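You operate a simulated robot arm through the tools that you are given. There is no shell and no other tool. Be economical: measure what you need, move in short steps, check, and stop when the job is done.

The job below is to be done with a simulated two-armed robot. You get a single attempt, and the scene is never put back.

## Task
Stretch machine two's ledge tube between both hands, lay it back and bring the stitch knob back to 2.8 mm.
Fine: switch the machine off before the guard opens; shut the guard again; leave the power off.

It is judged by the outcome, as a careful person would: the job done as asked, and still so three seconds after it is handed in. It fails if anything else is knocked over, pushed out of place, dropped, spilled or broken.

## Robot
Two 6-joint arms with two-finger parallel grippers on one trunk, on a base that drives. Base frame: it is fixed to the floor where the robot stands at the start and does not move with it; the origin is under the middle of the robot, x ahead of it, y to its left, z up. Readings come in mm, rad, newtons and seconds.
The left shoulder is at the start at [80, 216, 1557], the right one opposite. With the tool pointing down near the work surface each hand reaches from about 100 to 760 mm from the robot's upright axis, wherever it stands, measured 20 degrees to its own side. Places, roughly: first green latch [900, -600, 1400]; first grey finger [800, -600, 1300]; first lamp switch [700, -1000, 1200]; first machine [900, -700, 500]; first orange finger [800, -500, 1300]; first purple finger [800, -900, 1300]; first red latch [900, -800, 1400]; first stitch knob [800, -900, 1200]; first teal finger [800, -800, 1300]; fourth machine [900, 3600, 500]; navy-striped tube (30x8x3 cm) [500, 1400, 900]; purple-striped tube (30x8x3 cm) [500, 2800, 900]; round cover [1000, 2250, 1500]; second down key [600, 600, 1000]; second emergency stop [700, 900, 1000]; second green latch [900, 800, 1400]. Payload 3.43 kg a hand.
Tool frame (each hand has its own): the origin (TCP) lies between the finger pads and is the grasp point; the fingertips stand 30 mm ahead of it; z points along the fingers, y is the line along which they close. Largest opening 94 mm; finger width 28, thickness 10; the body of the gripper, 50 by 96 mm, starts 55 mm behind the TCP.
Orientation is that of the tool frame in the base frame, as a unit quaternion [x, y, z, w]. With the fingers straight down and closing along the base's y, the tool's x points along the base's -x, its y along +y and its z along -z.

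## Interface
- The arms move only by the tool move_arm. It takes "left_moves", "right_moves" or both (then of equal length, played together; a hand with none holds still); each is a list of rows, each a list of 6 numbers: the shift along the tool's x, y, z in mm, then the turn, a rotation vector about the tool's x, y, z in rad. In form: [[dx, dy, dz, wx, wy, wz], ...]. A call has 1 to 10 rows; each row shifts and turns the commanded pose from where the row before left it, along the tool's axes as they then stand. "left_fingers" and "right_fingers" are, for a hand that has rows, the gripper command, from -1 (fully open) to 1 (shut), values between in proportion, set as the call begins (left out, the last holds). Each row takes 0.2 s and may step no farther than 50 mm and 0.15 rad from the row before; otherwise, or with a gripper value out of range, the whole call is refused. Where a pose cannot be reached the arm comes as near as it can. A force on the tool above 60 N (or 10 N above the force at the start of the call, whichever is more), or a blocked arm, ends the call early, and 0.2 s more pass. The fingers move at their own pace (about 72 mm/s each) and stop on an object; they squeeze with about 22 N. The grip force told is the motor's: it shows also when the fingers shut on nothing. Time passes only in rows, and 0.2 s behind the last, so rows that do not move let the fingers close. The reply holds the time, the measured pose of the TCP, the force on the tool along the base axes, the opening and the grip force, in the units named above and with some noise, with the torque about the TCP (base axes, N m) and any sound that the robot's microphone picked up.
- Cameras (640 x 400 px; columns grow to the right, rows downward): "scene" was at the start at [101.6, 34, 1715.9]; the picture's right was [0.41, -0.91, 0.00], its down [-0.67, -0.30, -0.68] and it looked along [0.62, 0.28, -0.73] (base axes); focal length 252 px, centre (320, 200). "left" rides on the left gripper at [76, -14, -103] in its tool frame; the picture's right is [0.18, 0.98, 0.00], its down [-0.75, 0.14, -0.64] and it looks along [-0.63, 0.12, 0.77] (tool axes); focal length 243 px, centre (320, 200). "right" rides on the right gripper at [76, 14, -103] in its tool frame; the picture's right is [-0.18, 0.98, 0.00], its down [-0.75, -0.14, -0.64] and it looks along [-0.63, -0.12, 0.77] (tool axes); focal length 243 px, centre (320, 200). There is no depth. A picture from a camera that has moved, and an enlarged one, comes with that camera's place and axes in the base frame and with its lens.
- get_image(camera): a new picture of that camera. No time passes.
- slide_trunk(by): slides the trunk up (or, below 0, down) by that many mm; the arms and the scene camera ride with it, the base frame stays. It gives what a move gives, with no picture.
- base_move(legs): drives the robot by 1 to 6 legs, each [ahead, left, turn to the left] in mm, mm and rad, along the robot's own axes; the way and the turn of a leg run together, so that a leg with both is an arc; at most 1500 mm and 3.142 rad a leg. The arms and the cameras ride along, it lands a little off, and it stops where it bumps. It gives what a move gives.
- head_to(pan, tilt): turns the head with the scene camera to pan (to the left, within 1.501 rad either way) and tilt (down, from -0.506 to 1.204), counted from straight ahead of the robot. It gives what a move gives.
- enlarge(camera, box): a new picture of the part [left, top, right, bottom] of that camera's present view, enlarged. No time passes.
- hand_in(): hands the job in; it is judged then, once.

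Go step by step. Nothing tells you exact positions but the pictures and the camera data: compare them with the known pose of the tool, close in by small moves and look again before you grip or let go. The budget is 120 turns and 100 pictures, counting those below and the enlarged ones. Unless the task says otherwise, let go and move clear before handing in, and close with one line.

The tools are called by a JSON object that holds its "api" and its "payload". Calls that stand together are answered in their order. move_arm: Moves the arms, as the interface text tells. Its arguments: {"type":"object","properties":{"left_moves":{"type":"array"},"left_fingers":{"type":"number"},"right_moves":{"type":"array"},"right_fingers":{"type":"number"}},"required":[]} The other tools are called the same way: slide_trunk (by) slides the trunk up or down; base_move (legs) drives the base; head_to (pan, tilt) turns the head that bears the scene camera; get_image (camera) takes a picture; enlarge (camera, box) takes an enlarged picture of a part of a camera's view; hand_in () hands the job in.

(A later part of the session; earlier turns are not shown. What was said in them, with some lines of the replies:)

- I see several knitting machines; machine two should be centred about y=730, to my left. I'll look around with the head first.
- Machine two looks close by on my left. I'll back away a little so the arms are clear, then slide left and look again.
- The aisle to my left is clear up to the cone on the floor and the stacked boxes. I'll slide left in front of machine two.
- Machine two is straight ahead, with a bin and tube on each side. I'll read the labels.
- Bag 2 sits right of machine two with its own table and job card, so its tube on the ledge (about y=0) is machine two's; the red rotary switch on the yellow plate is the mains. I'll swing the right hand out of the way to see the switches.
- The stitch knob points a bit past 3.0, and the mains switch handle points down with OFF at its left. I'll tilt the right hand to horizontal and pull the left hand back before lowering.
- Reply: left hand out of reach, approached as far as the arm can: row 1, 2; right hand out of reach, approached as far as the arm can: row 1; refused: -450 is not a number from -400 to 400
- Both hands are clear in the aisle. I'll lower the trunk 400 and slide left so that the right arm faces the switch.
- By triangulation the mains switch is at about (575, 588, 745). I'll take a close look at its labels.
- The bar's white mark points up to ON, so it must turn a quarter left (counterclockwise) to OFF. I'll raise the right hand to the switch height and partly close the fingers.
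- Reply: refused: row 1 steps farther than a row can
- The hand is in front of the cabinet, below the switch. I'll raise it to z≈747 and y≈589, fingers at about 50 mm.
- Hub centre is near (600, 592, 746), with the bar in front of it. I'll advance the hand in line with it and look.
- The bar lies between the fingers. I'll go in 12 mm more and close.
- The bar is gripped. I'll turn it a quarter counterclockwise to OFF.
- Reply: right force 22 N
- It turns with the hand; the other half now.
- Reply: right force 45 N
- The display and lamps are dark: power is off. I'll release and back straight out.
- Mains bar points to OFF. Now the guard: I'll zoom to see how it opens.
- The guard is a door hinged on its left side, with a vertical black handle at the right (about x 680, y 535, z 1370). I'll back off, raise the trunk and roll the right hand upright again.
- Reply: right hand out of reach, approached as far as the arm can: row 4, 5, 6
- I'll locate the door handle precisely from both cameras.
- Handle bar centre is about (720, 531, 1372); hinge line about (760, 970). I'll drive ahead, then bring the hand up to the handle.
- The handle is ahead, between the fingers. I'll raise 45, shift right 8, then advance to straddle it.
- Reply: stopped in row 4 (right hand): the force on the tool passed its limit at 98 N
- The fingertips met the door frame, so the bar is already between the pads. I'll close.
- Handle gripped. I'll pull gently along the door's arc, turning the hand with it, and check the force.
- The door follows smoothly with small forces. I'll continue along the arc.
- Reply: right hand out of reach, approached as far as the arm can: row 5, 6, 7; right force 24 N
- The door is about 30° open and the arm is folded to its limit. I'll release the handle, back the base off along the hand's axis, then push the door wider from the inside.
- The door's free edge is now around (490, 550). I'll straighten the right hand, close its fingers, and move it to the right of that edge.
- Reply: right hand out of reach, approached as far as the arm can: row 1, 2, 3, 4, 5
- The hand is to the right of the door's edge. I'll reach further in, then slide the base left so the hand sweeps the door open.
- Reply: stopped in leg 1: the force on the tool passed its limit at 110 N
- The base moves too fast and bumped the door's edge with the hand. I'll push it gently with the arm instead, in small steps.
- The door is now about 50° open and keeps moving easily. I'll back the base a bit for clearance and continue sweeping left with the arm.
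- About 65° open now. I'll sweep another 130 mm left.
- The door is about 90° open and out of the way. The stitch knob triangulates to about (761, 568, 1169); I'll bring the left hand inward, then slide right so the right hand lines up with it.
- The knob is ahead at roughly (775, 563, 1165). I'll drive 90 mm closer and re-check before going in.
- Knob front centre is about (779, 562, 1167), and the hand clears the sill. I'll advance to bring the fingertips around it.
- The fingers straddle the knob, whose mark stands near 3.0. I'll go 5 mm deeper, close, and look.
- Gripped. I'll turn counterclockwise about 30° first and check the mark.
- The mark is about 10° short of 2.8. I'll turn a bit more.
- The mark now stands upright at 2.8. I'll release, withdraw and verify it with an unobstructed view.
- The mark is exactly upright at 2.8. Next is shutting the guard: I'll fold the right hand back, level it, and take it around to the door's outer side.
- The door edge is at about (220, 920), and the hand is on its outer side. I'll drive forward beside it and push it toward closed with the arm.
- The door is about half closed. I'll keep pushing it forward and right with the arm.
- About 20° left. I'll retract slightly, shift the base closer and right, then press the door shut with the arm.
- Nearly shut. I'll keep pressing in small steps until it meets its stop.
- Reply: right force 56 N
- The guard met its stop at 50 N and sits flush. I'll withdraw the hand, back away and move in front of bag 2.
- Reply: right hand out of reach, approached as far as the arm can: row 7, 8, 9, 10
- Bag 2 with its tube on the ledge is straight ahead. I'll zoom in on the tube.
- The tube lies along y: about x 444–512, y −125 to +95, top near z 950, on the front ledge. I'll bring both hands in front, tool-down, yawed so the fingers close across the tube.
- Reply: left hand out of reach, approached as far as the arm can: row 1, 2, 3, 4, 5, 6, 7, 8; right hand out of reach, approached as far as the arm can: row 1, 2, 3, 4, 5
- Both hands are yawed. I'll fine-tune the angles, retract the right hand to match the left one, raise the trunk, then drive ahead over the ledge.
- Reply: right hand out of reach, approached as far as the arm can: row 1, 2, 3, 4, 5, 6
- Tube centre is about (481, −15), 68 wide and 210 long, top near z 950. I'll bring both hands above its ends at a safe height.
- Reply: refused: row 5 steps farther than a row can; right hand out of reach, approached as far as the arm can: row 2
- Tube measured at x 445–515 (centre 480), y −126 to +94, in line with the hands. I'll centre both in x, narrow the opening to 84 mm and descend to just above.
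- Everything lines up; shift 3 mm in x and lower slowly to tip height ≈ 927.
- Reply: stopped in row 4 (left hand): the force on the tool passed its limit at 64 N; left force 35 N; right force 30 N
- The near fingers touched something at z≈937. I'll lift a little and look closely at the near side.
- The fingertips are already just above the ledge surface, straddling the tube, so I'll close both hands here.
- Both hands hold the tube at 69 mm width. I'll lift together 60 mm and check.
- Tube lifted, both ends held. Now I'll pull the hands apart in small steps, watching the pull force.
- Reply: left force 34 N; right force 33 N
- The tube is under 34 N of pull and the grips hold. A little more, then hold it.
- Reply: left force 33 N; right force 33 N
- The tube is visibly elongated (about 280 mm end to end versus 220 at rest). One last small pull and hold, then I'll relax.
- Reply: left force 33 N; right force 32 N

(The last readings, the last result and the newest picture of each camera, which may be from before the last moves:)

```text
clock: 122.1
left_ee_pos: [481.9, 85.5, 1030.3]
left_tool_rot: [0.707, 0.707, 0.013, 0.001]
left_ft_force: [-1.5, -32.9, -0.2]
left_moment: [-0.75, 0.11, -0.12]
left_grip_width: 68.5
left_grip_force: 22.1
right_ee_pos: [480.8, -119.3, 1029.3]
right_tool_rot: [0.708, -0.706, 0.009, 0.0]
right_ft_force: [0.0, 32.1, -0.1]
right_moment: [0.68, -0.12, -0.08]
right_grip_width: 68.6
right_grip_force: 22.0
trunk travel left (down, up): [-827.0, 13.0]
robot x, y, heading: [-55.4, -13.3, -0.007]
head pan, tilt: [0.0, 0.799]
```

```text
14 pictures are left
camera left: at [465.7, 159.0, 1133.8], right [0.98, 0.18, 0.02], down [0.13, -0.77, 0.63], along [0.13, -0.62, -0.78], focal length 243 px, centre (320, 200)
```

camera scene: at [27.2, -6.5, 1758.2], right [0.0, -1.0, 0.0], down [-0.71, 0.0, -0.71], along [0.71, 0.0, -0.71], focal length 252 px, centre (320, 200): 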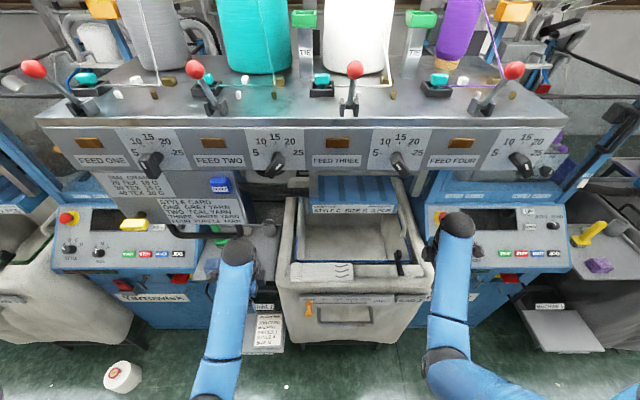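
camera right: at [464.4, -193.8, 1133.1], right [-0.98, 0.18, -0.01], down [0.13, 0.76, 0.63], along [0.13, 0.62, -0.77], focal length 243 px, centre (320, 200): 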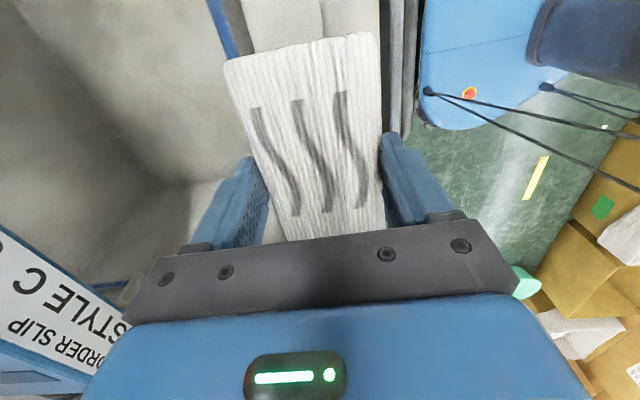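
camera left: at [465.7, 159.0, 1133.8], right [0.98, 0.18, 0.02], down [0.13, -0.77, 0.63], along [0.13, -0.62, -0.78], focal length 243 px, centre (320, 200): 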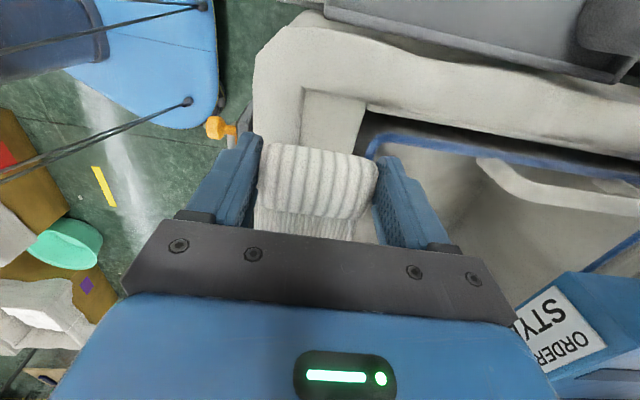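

The fingers now slide at a steady 33 N, so the tube is stretched as far as the grip can hold. I'll relax the pull.

{"api": "move_arm", "payload": {"right_moves": [[-3, 0, 0, 0, 0, 0], [-3, 0, 0, 0, 0, 0], [-2, 0, 0, 0, 0, 0], [0, 0, 0, 0, 0, 0]], "left_moves": [[-3, 0, 0, 0, 0, 0], [-3, 0, 0, 0, 0, 0], [-2, 0, 0, 0, 0, 0], [0, 0, 0, 0, 0, 0]]}}

{"api": "get_image", "payload": {"camera": "right"}}

```text
clock: 123.1
left_ee_pos: [481.6, 80.7, 1029.8]
left_tool_rot: [0.704, 0.71, 0.018, -0.003]
left_ft_force: [-1.2, 33.9, -1.3]
left_moment: [0.71, 0.07, -0.19]
left_grip_width: 69.1
left_grip_force: 22.3
right_ee_pos: [481.2, -116.3, 1029.8]
right_tool_rot: [-0.705, 0.709, -0.013, -0.004]
right_ft_force: [-0.1, -33.8, 0.7]
right_moment: [-0.71, -0.03, 0.02]
right_grip_width: 69.3
right_grip_force: 22.5
trunk travel left (down, up): [-827.0, 13.0]
robot x, y, heading: [-57.1, -14.0, -0.005]
head pan, tilt: [0.0, 0.799]
```

```text
13 pictures are left
camera right: at [464.2, -188.8, 1133.5], right [-0.98, 0.19, -0.02], down [0.14, 0.77, 0.63], along [0.13, 0.61, -0.78], focal length 243 px, centre (320, 200)
```

right: 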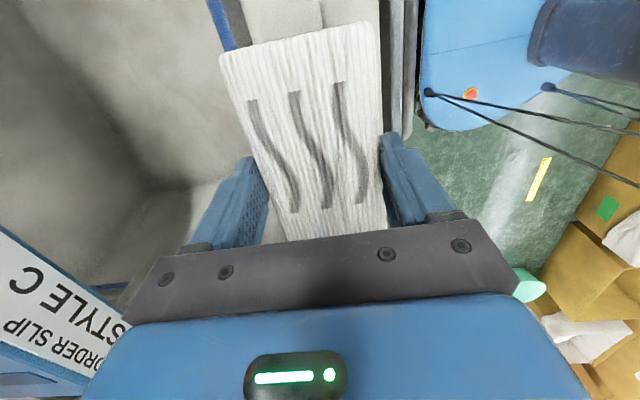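

The tube has set longer (~290 mm, matching its listed size) and no longer springs back. I'll neutralise the squeeze and lower it onto the ledge at the same height it was gripped.

{"api": "move_arm", "payload": {"right_moves": [[3, 0, 0, 0, 0, 0], [2, 0, 0, 0, 0, 0], [0, 0, 15, 0, 0, 0], [0, 0, 15, 0, 0, 0], [0, 0, 14, 0, 0, 0], [0, 0, 7, 0, 0, 0], [0, 0, 5, 0, 0, 0], [0, 0, 0, 0, 0, 0]], "left_moves": [[3, 0, 0, 0, 0, 0], [2, 0, 0, 0, 0, 0], [0, 0, 15, 0, 0, 0], [0, 0, 15, 0, 0, 0], [0, 0, 14, 0, 0, 0], [0, 0, 7, 0, 0, 0], [0, 0, 5, 0, 0, 0], [0, 0, 0, 0, 0, 0]]}}

{"api": "get_image", "payload": {"camera": "left"}}

{"api": "get_image", "payload": {"camera": "right"}}

```text
clock: 124.9
left_ee_pos: [483.7, 83.7, 974.9]
left_tool_rot: [0.706, 0.708, 0.012, 0.001]
left_ft_force: [-1.4, -34.1, 0.5]
left_moment: [-0.77, 0.11, -0.15]
left_grip_width: 69.0
left_grip_force: 21.4
right_ee_pos: [481.7, -117.9, 973.6]
right_tool_rot: [0.708, -0.707, 0.008, 0.0]
right_ft_force: [2.4, 34.1, 0.7]
right_moment: [0.7, -0.09, -0.22]
right_grip_width: 68.7
right_grip_force: 22.3
trunk travel left (down, up): [-827.0, 13.0]
robot x, y, heading: [-57.9, -14.0, 0.001]
head pan, tilt: [0.0, 0.799]
```

```text
12 pictures are left
camera left: at [467.3, 157.0, 1077.6], right [0.98, 0.18, 0.02], down [0.13, -0.76, 0.63], along [0.13, -0.62, -0.77], focal length 243 px, centre (320, 200)
```

left: 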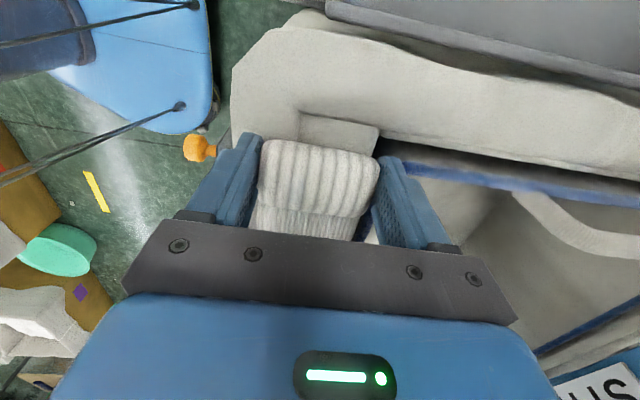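

```text
11 pictures are left
camera right: at [465.3, -191.6, 1077.7], right [-0.98, 0.18, -0.01], down [0.13, 0.76, 0.64], along [0.13, 0.62, -0.77], focal length 243 px, centre (320, 200)
```

right: 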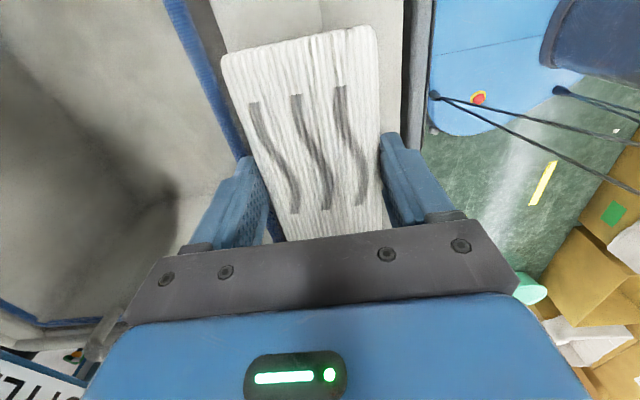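

The tube hovers about 3 mm over the ledge. I'll relax the residual pull, lower the last bit, and open gently.

{"api": "move_arm", "payload": {"right_moves": [[-2.5, 0, 0, 0, 0, 0], [0, 0, 3, 0, 0, 0], [0, 0, 1, 0, 0, 0], [0, 0, 0, 0, 0, 0]], "left_moves": [[-2.5, 0, 0, 0, 0, 0], [0, 0, 3, 0, 0, 0], [0, 0, 2, 0, 0, 0], [0, 0, 0, 0, 0, 0]]}}

{"api": "move_arm", "payload": {"right_moves": [[0, 0, 0, 0, 0, 0], [0, 0, 0, 0, 0, 0]], "left_moves": [[0, 0, 0, 0, 0, 0], [0, 0, 0, 0, 0, 0]], "left_fingers": -0.787, "right_fingers": -0.787}}

{"api": "move_arm", "payload": {"right_moves": [[0, 0, -20, 0, 0, 0], [0, 0, -25, 0, 0, 0], [0, 0, -25, 0, 0, 0], [0, 0, 0, 0, 0, 0]], "left_moves": [[0, 0, -20, 0, 0, 0], [0, 0, -25, 0, 0, 0], [0, 0, -25, 0, 0, 0], [0, 0, 0, 0, 0, 0]]}}

{"api": "get_image", "payload": {"camera": "right"}}

{"api": "get_image", "payload": {"camera": "left"}}

```text
clock: 125.9
left_ee_pos: [485.1, 83.5, 970.9]
left_tool_rot: [0.705, 0.709, 0.015, -0.002]
left_ft_force: [-1.9, -9.3, 10.2]
left_moment: [-0.28, 0.34, -0.32]
left_grip_width: 68.9
left_grip_force: 22.3
right_ee_pos: [482.1, -116.7, 970.8]
right_tool_rot: [-0.706, 0.708, -0.011, -0.002]
right_ft_force: [2.8, 9.3, 0.8]
right_moment: [0.25, -0.03, -0.23]
right_grip_width: 68.8
right_grip_force: 22.1
trunk travel left (down, up): [-827.0, 13.0]
robot x, y, heading: [-58.4, -17.0, -0.003]
head pan, tilt: [0.0, 0.799]
```

```text
clock: 126.5
left_ee_pos: [484.1, 83.9, 969.3]
left_tool_rot: [0.706, 0.708, 0.016, -0.001]
left_ft_force: [0.4, -0.1, 0.4]
left_moment: [0.02, -0.02, 0.01]
left_grip_width: 84.0
left_grip_force: 0.0
right_ee_pos: [483.1, -118.0, 969.6]
right_tool_rot: [0.708, -0.707, 0.01, 0.002]
right_ft_force: [0.0, 0.3, -0.5]
right_moment: [0.0, 0.02, -0.01]
right_grip_width: 83.9
right_grip_force: 0.2
trunk travel left (down, up): [-827.0, 13.0]
robot x, y, heading: [-53.6, -13.7, -0.006]
head pan, tilt: [0.0, 0.799]
```

```text
clock: 127.5
left_ee_pos: [482.8, 81.1, 1038.7]
left_tool_rot: [0.706, 0.708, 0.015, -0.002]
left_ft_force: [-0.4, -0.1, 0.7]
left_moment: [-0.02, 0.0, 0.01]
left_grip_width: 83.8
left_grip_force: 0.1
right_ee_pos: [481.3, -115.4, 1040.7]
right_tool_rot: [0.707, -0.707, 0.011, 0.001]
right_ft_force: [-0.2, 1.2, -0.2]
right_moment: [-0.01, 0.02, 0.02]
right_grip_width: 83.7
right_grip_force: 0.1
trunk travel left (down, up): [-827.0, 13.0]
robot x, y, heading: [-53.3, -14.9, -0.003]
head pan, tilt: [0.0, 0.799]
```

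```text
10 pictures are left
camera right: at [465.0, -189.0, 1144.4], right [-0.98, 0.18, -0.02], down [0.13, 0.76, 0.63], along [0.13, 0.62, -0.78], focal length 243 px, centre (320, 200)
```

right: 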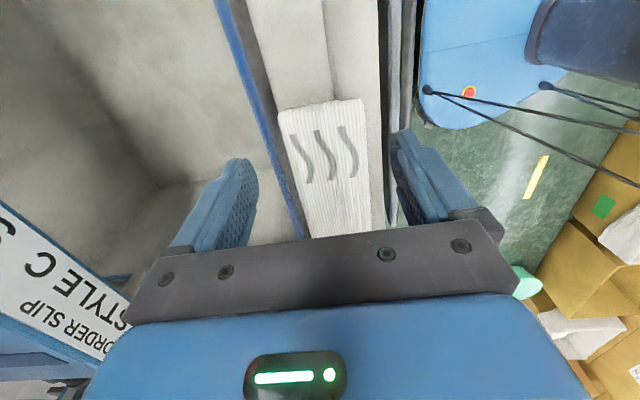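

```text
9 pictures are left
camera left: at [465.6, 154.6, 1143.0], right [0.98, 0.19, 0.02], down [0.13, -0.77, 0.63], along [0.14, -0.61, -0.78], focal length 243 px, centre (320, 200)
```

left: 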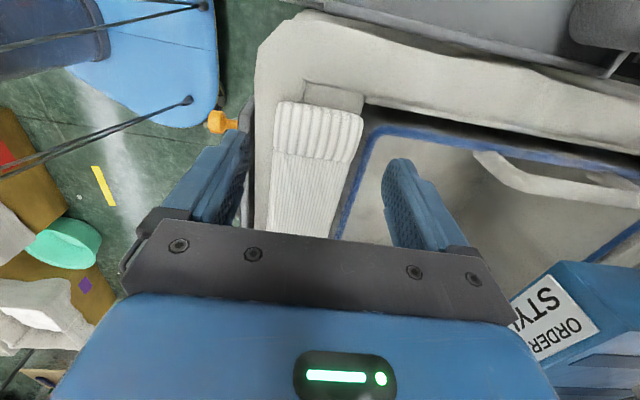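

The tube has sprung back to its rest length and lies on the ledge as before. I'll back the robot straight off and check everything.

{"api": "base_move", "payload": {"legs": [[-320, 0, 0], [0, 450, 0]]}}

{"api": "head_to", "payload": {"pan": -0.1, "tilt": 0.55}}

{"api": "get_image", "payload": {"camera": "scene"}}

```text
clock: 131.9
left_ee_pos: [162.9, 530.1, 1039.6]
left_tool_rot: [0.704, 0.71, 0.017, -0.002]
left_ft_force: [0.4, -0.4, 0.3]
left_moment: [-0.02, 0.0, 0.0]
left_grip_width: 84.0
left_grip_force: 0.1
right_ee_pos: [162.9, 333.8, 1039.6]
right_tool_rot: [0.708, -0.706, 0.01, 0.001]
right_ft_force: [-0.4, -0.3, 0.4]
right_moment: [0.05, -0.01, -0.02]
right_grip_width: 83.8
right_grip_force: 0.0
trunk travel left (down, up): [-827.0, 13.0]
robot x, y, heading: [-373.1, 436.6, 0.004]
head pan, tilt: [0.0, 0.799]
```

```text
clock: 132.7
left_ee_pos: [162.9, 530.7, 1038.9]
left_tool_rot: [0.705, 0.709, 0.015, -0.001]
left_ft_force: [0.9, 0.7, 0.8]
left_moment: [0.01, 0.0, 0.01]
left_grip_width: 83.8
left_grip_force: 0.0
right_ee_pos: [163.7, 334.4, 1041.2]
right_tool_rot: [0.708, -0.706, 0.011, 0.002]
right_ft_force: [0.3, -0.3, 0.3]
right_moment: [-0.02, 0.03, 0.0]
right_grip_width: 83.9
right_grip_force: 0.1
trunk travel left (down, up): [-827.0, 13.0]
robot x, y, heading: [-375.4, 437.7, -0.0]
head pan, tilt: [-0.099, 0.55]
```

```text
8 pictures are left
camera scene: at [-255.7, 429.1, 1778.8], right [-0.1, -1.0, 0.0], down [-0.52, 0.05, -0.85], along [0.85, -0.08, -0.52], focal length 252 px, centre (320, 200)
```

scene: 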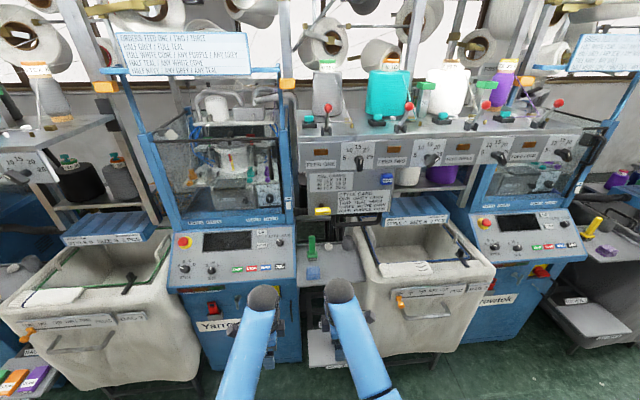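

{"api": "enlarge", "payload": {"camera": "scene", "box": [150, 90, 310, 230]}}

{"api": "enlarge", "payload": {"camera": "scene", "box": [260, 210, 510, 380]}}

```text
2.86 times, centred on (230, 160) of scene
camera zoom: at [-255.7, 429.1, 1778.8], right [-0.1, -1.0, 0.0], down [-0.52, 0.05, -0.85], along [0.85, -0.08, -0.52], focal length 721 px, centre (577, 314)
```

zoom: 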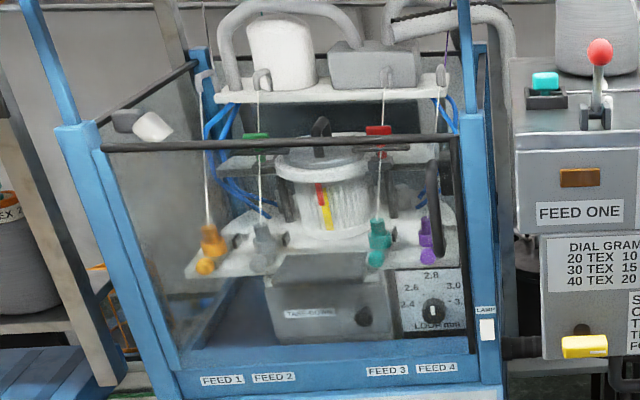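

```text
2.35 times, centred on (385, 295) of scene
camera zoom: at [-255.7, 429.1, 1778.8], right [-0.1, -1.0, 0.0], down [-0.52, 0.05, -0.85], along [0.85, -0.08, -0.52], focal length 594 px, centre (167, -24)
```

zoom: 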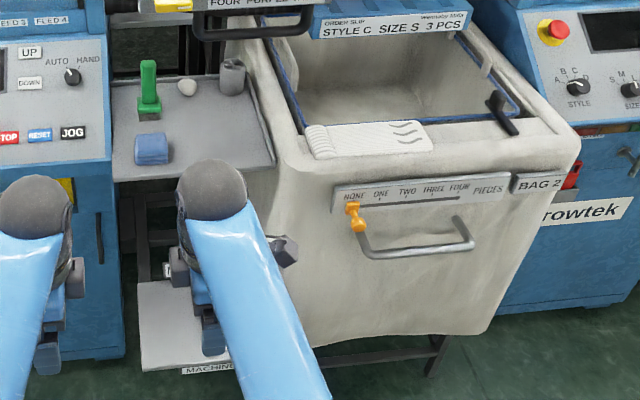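

The guard is flush, the knob reads 2.8, the display is dark with the mains at OFF, and the tube lies on the ledge with both hands clear. I'm handing the job in.

{"api": "hand_in", "payload": {}}

```text
The job is handed in.
```

The job is handed in: machine two's ledge tube was stretched between both hands and laid back, and the stitch knob is at 2.8 mm. I switched the machine off before opening the guard, the guard is shut again, and the power is still off.
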